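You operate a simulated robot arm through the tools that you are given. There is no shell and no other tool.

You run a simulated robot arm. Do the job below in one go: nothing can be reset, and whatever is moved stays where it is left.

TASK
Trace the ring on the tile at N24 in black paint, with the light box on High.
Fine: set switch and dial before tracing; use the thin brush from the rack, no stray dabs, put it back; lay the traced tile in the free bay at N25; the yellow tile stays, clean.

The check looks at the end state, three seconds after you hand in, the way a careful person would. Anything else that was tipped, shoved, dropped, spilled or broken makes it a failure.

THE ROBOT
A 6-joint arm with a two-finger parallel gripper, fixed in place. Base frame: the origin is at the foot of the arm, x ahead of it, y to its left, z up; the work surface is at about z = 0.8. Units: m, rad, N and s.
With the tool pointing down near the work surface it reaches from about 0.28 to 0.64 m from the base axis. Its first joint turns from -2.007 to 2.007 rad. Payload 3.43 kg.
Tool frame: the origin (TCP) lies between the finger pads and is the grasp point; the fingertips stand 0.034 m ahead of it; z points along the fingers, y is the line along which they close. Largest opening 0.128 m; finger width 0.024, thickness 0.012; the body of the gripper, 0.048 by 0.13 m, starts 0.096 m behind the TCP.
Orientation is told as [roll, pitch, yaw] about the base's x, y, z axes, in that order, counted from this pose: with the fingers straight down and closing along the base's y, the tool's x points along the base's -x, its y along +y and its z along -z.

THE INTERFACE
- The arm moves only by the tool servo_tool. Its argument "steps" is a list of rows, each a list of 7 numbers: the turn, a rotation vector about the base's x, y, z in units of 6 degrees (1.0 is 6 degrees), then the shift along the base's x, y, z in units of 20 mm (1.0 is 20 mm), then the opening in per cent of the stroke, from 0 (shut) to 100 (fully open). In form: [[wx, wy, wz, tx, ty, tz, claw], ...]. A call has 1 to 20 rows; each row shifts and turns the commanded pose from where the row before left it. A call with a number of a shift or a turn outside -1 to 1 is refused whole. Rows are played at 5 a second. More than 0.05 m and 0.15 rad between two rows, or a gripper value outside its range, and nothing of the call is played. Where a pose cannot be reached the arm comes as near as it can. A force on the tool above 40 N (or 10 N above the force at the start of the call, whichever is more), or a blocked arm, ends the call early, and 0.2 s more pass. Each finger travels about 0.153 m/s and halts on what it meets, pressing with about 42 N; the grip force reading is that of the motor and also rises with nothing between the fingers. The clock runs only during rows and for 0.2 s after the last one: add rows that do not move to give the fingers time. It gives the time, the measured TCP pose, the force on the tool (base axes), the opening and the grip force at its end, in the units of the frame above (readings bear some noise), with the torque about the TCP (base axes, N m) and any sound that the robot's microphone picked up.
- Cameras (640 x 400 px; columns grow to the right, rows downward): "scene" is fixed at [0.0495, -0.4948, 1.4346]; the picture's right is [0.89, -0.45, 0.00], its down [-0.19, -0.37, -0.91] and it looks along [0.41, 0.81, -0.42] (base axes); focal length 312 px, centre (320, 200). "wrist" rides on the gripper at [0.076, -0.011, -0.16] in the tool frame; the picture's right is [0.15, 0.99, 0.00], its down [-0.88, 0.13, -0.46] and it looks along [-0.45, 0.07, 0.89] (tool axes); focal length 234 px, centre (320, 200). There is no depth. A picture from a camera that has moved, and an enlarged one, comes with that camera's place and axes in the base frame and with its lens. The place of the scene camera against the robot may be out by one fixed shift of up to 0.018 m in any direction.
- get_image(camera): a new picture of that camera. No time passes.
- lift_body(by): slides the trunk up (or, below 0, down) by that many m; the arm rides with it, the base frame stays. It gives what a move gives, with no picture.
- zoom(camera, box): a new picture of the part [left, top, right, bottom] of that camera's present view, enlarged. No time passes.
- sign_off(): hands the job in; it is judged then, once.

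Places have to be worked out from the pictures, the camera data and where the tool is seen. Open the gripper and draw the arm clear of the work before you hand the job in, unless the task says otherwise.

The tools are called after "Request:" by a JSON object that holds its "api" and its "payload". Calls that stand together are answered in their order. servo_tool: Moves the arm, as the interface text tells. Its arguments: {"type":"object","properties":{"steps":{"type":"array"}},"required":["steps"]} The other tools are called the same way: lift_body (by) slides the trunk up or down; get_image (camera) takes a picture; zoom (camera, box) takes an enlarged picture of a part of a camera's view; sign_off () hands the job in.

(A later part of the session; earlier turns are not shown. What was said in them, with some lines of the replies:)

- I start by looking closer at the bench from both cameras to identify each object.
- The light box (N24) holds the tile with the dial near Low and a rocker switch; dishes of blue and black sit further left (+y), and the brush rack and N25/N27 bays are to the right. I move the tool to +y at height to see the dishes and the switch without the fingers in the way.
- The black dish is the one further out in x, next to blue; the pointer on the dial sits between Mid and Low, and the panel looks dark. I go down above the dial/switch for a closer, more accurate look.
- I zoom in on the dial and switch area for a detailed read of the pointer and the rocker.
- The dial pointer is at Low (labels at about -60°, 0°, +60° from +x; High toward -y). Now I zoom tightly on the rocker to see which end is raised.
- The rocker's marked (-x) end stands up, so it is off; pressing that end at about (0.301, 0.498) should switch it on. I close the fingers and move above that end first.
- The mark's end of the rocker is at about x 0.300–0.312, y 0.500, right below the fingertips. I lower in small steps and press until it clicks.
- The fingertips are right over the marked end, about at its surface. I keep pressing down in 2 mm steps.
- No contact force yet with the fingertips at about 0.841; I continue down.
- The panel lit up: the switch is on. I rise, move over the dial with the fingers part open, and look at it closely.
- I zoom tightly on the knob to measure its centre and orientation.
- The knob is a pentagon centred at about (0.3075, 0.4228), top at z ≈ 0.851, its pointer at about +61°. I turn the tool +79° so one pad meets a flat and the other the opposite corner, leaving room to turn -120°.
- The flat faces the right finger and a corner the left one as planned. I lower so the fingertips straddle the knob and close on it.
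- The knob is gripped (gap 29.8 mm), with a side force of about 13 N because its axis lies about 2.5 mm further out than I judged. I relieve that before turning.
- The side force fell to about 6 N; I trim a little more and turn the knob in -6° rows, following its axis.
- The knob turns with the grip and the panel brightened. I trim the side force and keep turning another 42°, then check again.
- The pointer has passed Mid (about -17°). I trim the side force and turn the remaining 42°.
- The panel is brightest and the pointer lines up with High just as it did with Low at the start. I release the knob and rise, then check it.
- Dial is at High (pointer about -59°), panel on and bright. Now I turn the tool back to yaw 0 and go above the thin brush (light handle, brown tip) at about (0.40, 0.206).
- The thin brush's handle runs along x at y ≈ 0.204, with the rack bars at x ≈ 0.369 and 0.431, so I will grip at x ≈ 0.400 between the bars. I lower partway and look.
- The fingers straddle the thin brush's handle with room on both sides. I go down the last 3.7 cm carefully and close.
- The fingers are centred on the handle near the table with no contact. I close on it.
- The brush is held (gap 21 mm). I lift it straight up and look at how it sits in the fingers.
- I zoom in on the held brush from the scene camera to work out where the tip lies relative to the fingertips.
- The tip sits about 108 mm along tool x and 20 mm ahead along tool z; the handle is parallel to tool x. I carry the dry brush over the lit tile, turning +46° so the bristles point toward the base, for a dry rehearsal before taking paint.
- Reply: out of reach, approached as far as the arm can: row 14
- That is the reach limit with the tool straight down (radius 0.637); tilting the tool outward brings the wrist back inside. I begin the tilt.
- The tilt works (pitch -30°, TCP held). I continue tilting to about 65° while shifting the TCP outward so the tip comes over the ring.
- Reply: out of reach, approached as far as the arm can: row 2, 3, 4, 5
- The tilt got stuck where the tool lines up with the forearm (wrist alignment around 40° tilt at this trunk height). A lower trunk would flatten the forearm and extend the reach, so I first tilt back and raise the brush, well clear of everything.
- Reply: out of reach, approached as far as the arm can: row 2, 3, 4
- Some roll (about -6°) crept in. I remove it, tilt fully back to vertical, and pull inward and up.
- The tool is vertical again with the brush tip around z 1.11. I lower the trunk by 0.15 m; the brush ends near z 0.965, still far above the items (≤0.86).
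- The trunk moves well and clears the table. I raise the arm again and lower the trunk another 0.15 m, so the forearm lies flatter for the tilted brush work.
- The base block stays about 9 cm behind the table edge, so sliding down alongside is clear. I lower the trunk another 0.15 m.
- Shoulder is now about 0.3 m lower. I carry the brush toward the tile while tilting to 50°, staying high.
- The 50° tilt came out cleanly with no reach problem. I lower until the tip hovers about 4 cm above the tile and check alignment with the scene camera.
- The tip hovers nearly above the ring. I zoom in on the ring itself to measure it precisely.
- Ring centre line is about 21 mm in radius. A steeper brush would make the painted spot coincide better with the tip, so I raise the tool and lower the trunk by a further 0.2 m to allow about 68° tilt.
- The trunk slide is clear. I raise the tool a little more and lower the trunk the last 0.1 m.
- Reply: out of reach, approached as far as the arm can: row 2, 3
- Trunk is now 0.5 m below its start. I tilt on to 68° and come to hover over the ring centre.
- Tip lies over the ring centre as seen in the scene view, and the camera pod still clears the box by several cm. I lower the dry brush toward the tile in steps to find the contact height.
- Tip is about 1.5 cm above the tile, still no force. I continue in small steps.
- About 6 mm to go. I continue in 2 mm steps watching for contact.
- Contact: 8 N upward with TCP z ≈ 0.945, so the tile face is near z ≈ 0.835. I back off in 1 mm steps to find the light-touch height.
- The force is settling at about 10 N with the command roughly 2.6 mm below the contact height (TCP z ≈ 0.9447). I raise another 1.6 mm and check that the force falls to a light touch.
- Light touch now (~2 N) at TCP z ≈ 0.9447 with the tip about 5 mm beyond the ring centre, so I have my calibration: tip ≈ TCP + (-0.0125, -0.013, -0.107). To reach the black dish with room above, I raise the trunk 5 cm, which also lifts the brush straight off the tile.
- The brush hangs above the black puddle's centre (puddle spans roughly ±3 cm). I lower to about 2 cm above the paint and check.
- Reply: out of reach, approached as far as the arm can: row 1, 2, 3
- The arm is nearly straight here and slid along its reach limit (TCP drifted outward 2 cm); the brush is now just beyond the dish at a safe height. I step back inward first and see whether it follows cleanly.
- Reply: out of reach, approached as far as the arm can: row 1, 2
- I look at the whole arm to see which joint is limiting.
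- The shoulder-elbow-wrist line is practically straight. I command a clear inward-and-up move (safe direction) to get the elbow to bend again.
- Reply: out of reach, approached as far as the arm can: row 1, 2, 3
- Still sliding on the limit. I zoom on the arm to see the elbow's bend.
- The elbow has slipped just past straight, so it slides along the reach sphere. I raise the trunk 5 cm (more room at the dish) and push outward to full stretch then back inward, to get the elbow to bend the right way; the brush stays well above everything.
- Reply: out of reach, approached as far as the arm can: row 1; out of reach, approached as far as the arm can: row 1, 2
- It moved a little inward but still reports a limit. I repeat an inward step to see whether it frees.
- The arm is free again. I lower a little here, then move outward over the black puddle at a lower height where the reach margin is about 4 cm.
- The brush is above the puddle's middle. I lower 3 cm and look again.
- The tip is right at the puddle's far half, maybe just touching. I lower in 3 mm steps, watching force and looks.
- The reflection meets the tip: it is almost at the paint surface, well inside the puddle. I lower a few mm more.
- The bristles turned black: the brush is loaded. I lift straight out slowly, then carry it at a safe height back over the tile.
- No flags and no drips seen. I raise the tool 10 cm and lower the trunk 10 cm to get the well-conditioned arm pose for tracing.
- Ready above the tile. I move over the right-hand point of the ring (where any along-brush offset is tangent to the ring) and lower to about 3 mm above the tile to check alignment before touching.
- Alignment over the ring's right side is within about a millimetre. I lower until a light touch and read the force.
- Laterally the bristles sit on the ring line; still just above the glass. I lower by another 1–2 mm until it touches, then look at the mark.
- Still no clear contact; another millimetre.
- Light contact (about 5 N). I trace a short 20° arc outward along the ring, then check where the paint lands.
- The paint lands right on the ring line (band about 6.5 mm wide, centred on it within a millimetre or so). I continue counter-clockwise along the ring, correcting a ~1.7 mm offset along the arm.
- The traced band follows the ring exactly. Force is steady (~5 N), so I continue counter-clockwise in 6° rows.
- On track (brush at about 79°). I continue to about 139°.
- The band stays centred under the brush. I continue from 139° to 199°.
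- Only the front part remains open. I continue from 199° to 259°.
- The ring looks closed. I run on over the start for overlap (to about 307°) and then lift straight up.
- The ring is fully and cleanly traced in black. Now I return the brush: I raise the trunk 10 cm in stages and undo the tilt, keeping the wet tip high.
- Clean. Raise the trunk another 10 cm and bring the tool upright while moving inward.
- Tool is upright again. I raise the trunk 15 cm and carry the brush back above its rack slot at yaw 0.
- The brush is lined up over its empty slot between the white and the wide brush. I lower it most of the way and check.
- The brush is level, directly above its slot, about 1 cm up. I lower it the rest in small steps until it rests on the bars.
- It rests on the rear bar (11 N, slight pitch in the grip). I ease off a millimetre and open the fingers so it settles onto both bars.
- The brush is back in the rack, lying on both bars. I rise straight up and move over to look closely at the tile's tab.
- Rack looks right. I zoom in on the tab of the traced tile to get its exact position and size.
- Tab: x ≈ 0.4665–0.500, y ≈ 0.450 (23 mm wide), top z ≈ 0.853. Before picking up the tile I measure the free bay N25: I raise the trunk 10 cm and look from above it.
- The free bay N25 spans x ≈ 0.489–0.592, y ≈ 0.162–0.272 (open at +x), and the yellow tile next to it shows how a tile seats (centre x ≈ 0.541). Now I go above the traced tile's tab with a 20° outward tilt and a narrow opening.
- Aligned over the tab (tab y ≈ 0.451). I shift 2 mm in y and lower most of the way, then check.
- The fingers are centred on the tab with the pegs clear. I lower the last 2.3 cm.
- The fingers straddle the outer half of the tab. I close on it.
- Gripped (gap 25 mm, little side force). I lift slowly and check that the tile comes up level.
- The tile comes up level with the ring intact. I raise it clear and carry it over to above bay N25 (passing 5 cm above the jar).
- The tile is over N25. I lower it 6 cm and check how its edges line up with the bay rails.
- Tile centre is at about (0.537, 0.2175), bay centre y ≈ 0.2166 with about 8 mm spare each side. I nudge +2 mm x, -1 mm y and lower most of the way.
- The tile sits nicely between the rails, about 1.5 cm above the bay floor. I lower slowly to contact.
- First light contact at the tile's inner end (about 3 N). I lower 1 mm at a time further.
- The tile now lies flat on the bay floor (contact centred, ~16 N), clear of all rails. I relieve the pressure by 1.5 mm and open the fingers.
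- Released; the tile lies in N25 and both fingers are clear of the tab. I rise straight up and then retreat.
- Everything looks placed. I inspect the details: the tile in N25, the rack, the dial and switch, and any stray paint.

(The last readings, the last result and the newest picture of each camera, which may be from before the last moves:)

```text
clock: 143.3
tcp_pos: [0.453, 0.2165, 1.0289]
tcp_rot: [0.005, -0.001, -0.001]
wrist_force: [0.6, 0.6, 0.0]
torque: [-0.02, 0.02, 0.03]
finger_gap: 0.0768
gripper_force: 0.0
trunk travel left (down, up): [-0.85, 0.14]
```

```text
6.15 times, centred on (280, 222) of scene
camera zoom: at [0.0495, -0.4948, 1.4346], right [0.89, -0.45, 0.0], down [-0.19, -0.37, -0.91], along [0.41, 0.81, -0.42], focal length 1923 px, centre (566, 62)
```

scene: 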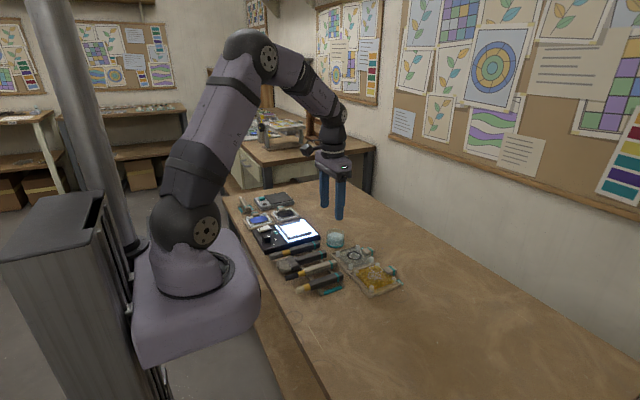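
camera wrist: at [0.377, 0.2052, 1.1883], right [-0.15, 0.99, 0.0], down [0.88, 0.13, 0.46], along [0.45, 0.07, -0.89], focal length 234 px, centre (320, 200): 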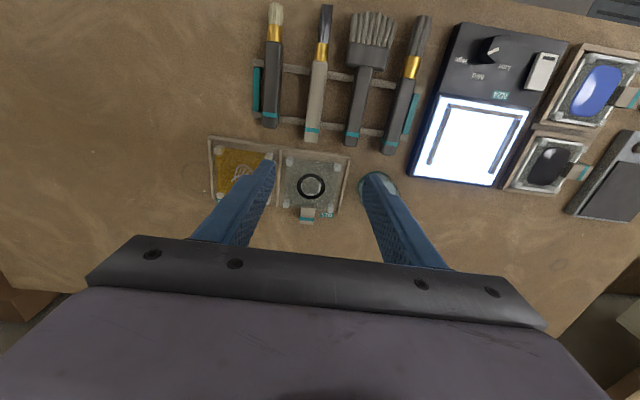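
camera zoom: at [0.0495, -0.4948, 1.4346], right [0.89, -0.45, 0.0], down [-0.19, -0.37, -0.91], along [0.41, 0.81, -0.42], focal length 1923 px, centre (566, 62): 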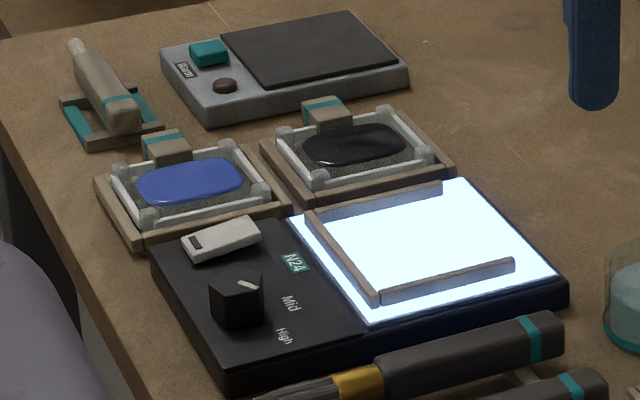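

All details check out: tile flat in N25 with a complete black ring, yellow tile untouched, brush in the rack, switch on, dial on High, no stray marks. I open the gripper fully and draw the arm back and up clear of the work.

Request:
{"api": "servo_tool", "payload": {"steps": [[0, 0, 0, -0.3, 0, 0.7, 80], [0, 0, 0, -0.6, 0.2, 0.7, 100], [0, 0, 0, -0.8, 0.4, 0.6, 100], [0, 0, 0, -0.8, 0.5, 0.6, 100], [0, 0, 0, -0.8, 0.5, 0.6, 100], [0, 0, 0, -0.8, 0.5, 0.4, 100], [0, 0, 0, -0.8, 0.5, 0.4, 100], [0, 0, 0, -0.8, 0.5, 0, 100], [0, 0, 0, 0, 0, 0, 100], [0, 0, 0, 0, 0, 0, 100]]}}

Request:
{"api": "zoom", "payload": {"camera": "scene", "box": [220, 180, 420, 305]}}

```text
clock: 145.5
tcp_pos: [0.3393, 0.2784, 1.1108]
tcp_rot: [0.006, -0.001, 0.0]
wrist_force: [0.0, 0.5, 0.3]
torque: [-0.02, 0.02, 0.01]
finger_gap: 0.128
gripper_force: 0.1
trunk travel left (down, up): [-0.85, 0.14]
```

```text
3.20 times, centred on (320, 242) of scene
camera zoom: at [0.0495, -0.4948, 1.4346], right [0.89, -0.45, 0.0], down [-0.19, -0.37, -0.91], along [0.41, 0.81, -0.42], focal length 1000 px, centre (320, 64)
```

zoom: 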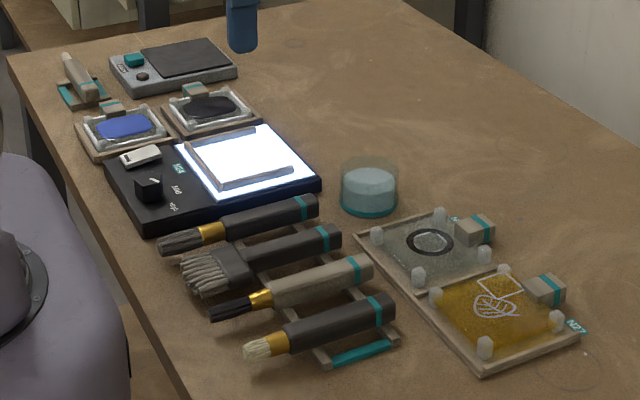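

The final view shows everything in place, with the arm clear and the gripper open. I hand the job in.

Request:
{"api": "sign_off", "payload": {}}

```text
The job is handed in.
```

The ring on the N24 tile is traced in a full, unbroken black line, and the tile now lies flat in bay N25.

- **Light box:** I switched it on and turned the dial from Low to High before any painting. It was left on.
- **Brush:** I used the thin brush for the whole ring and put it back in its own slot in the rack, about 3 mm further along than it started. The bristles are still wet with black; I did not rinse them.
- **Yellow tile:** It is still at N27, not moved and with no paint on it.
- **Rest of the bench:** I saw no stray dabs or drips in the final pictures, and nothing else looks moved, tipped or spilled.
- **Arm:** The arm is drawn back with the gripper open. The trunk is about 5 cm lower than at the start, because I had to lower it to reach the black dish and hold the brush steep enough.
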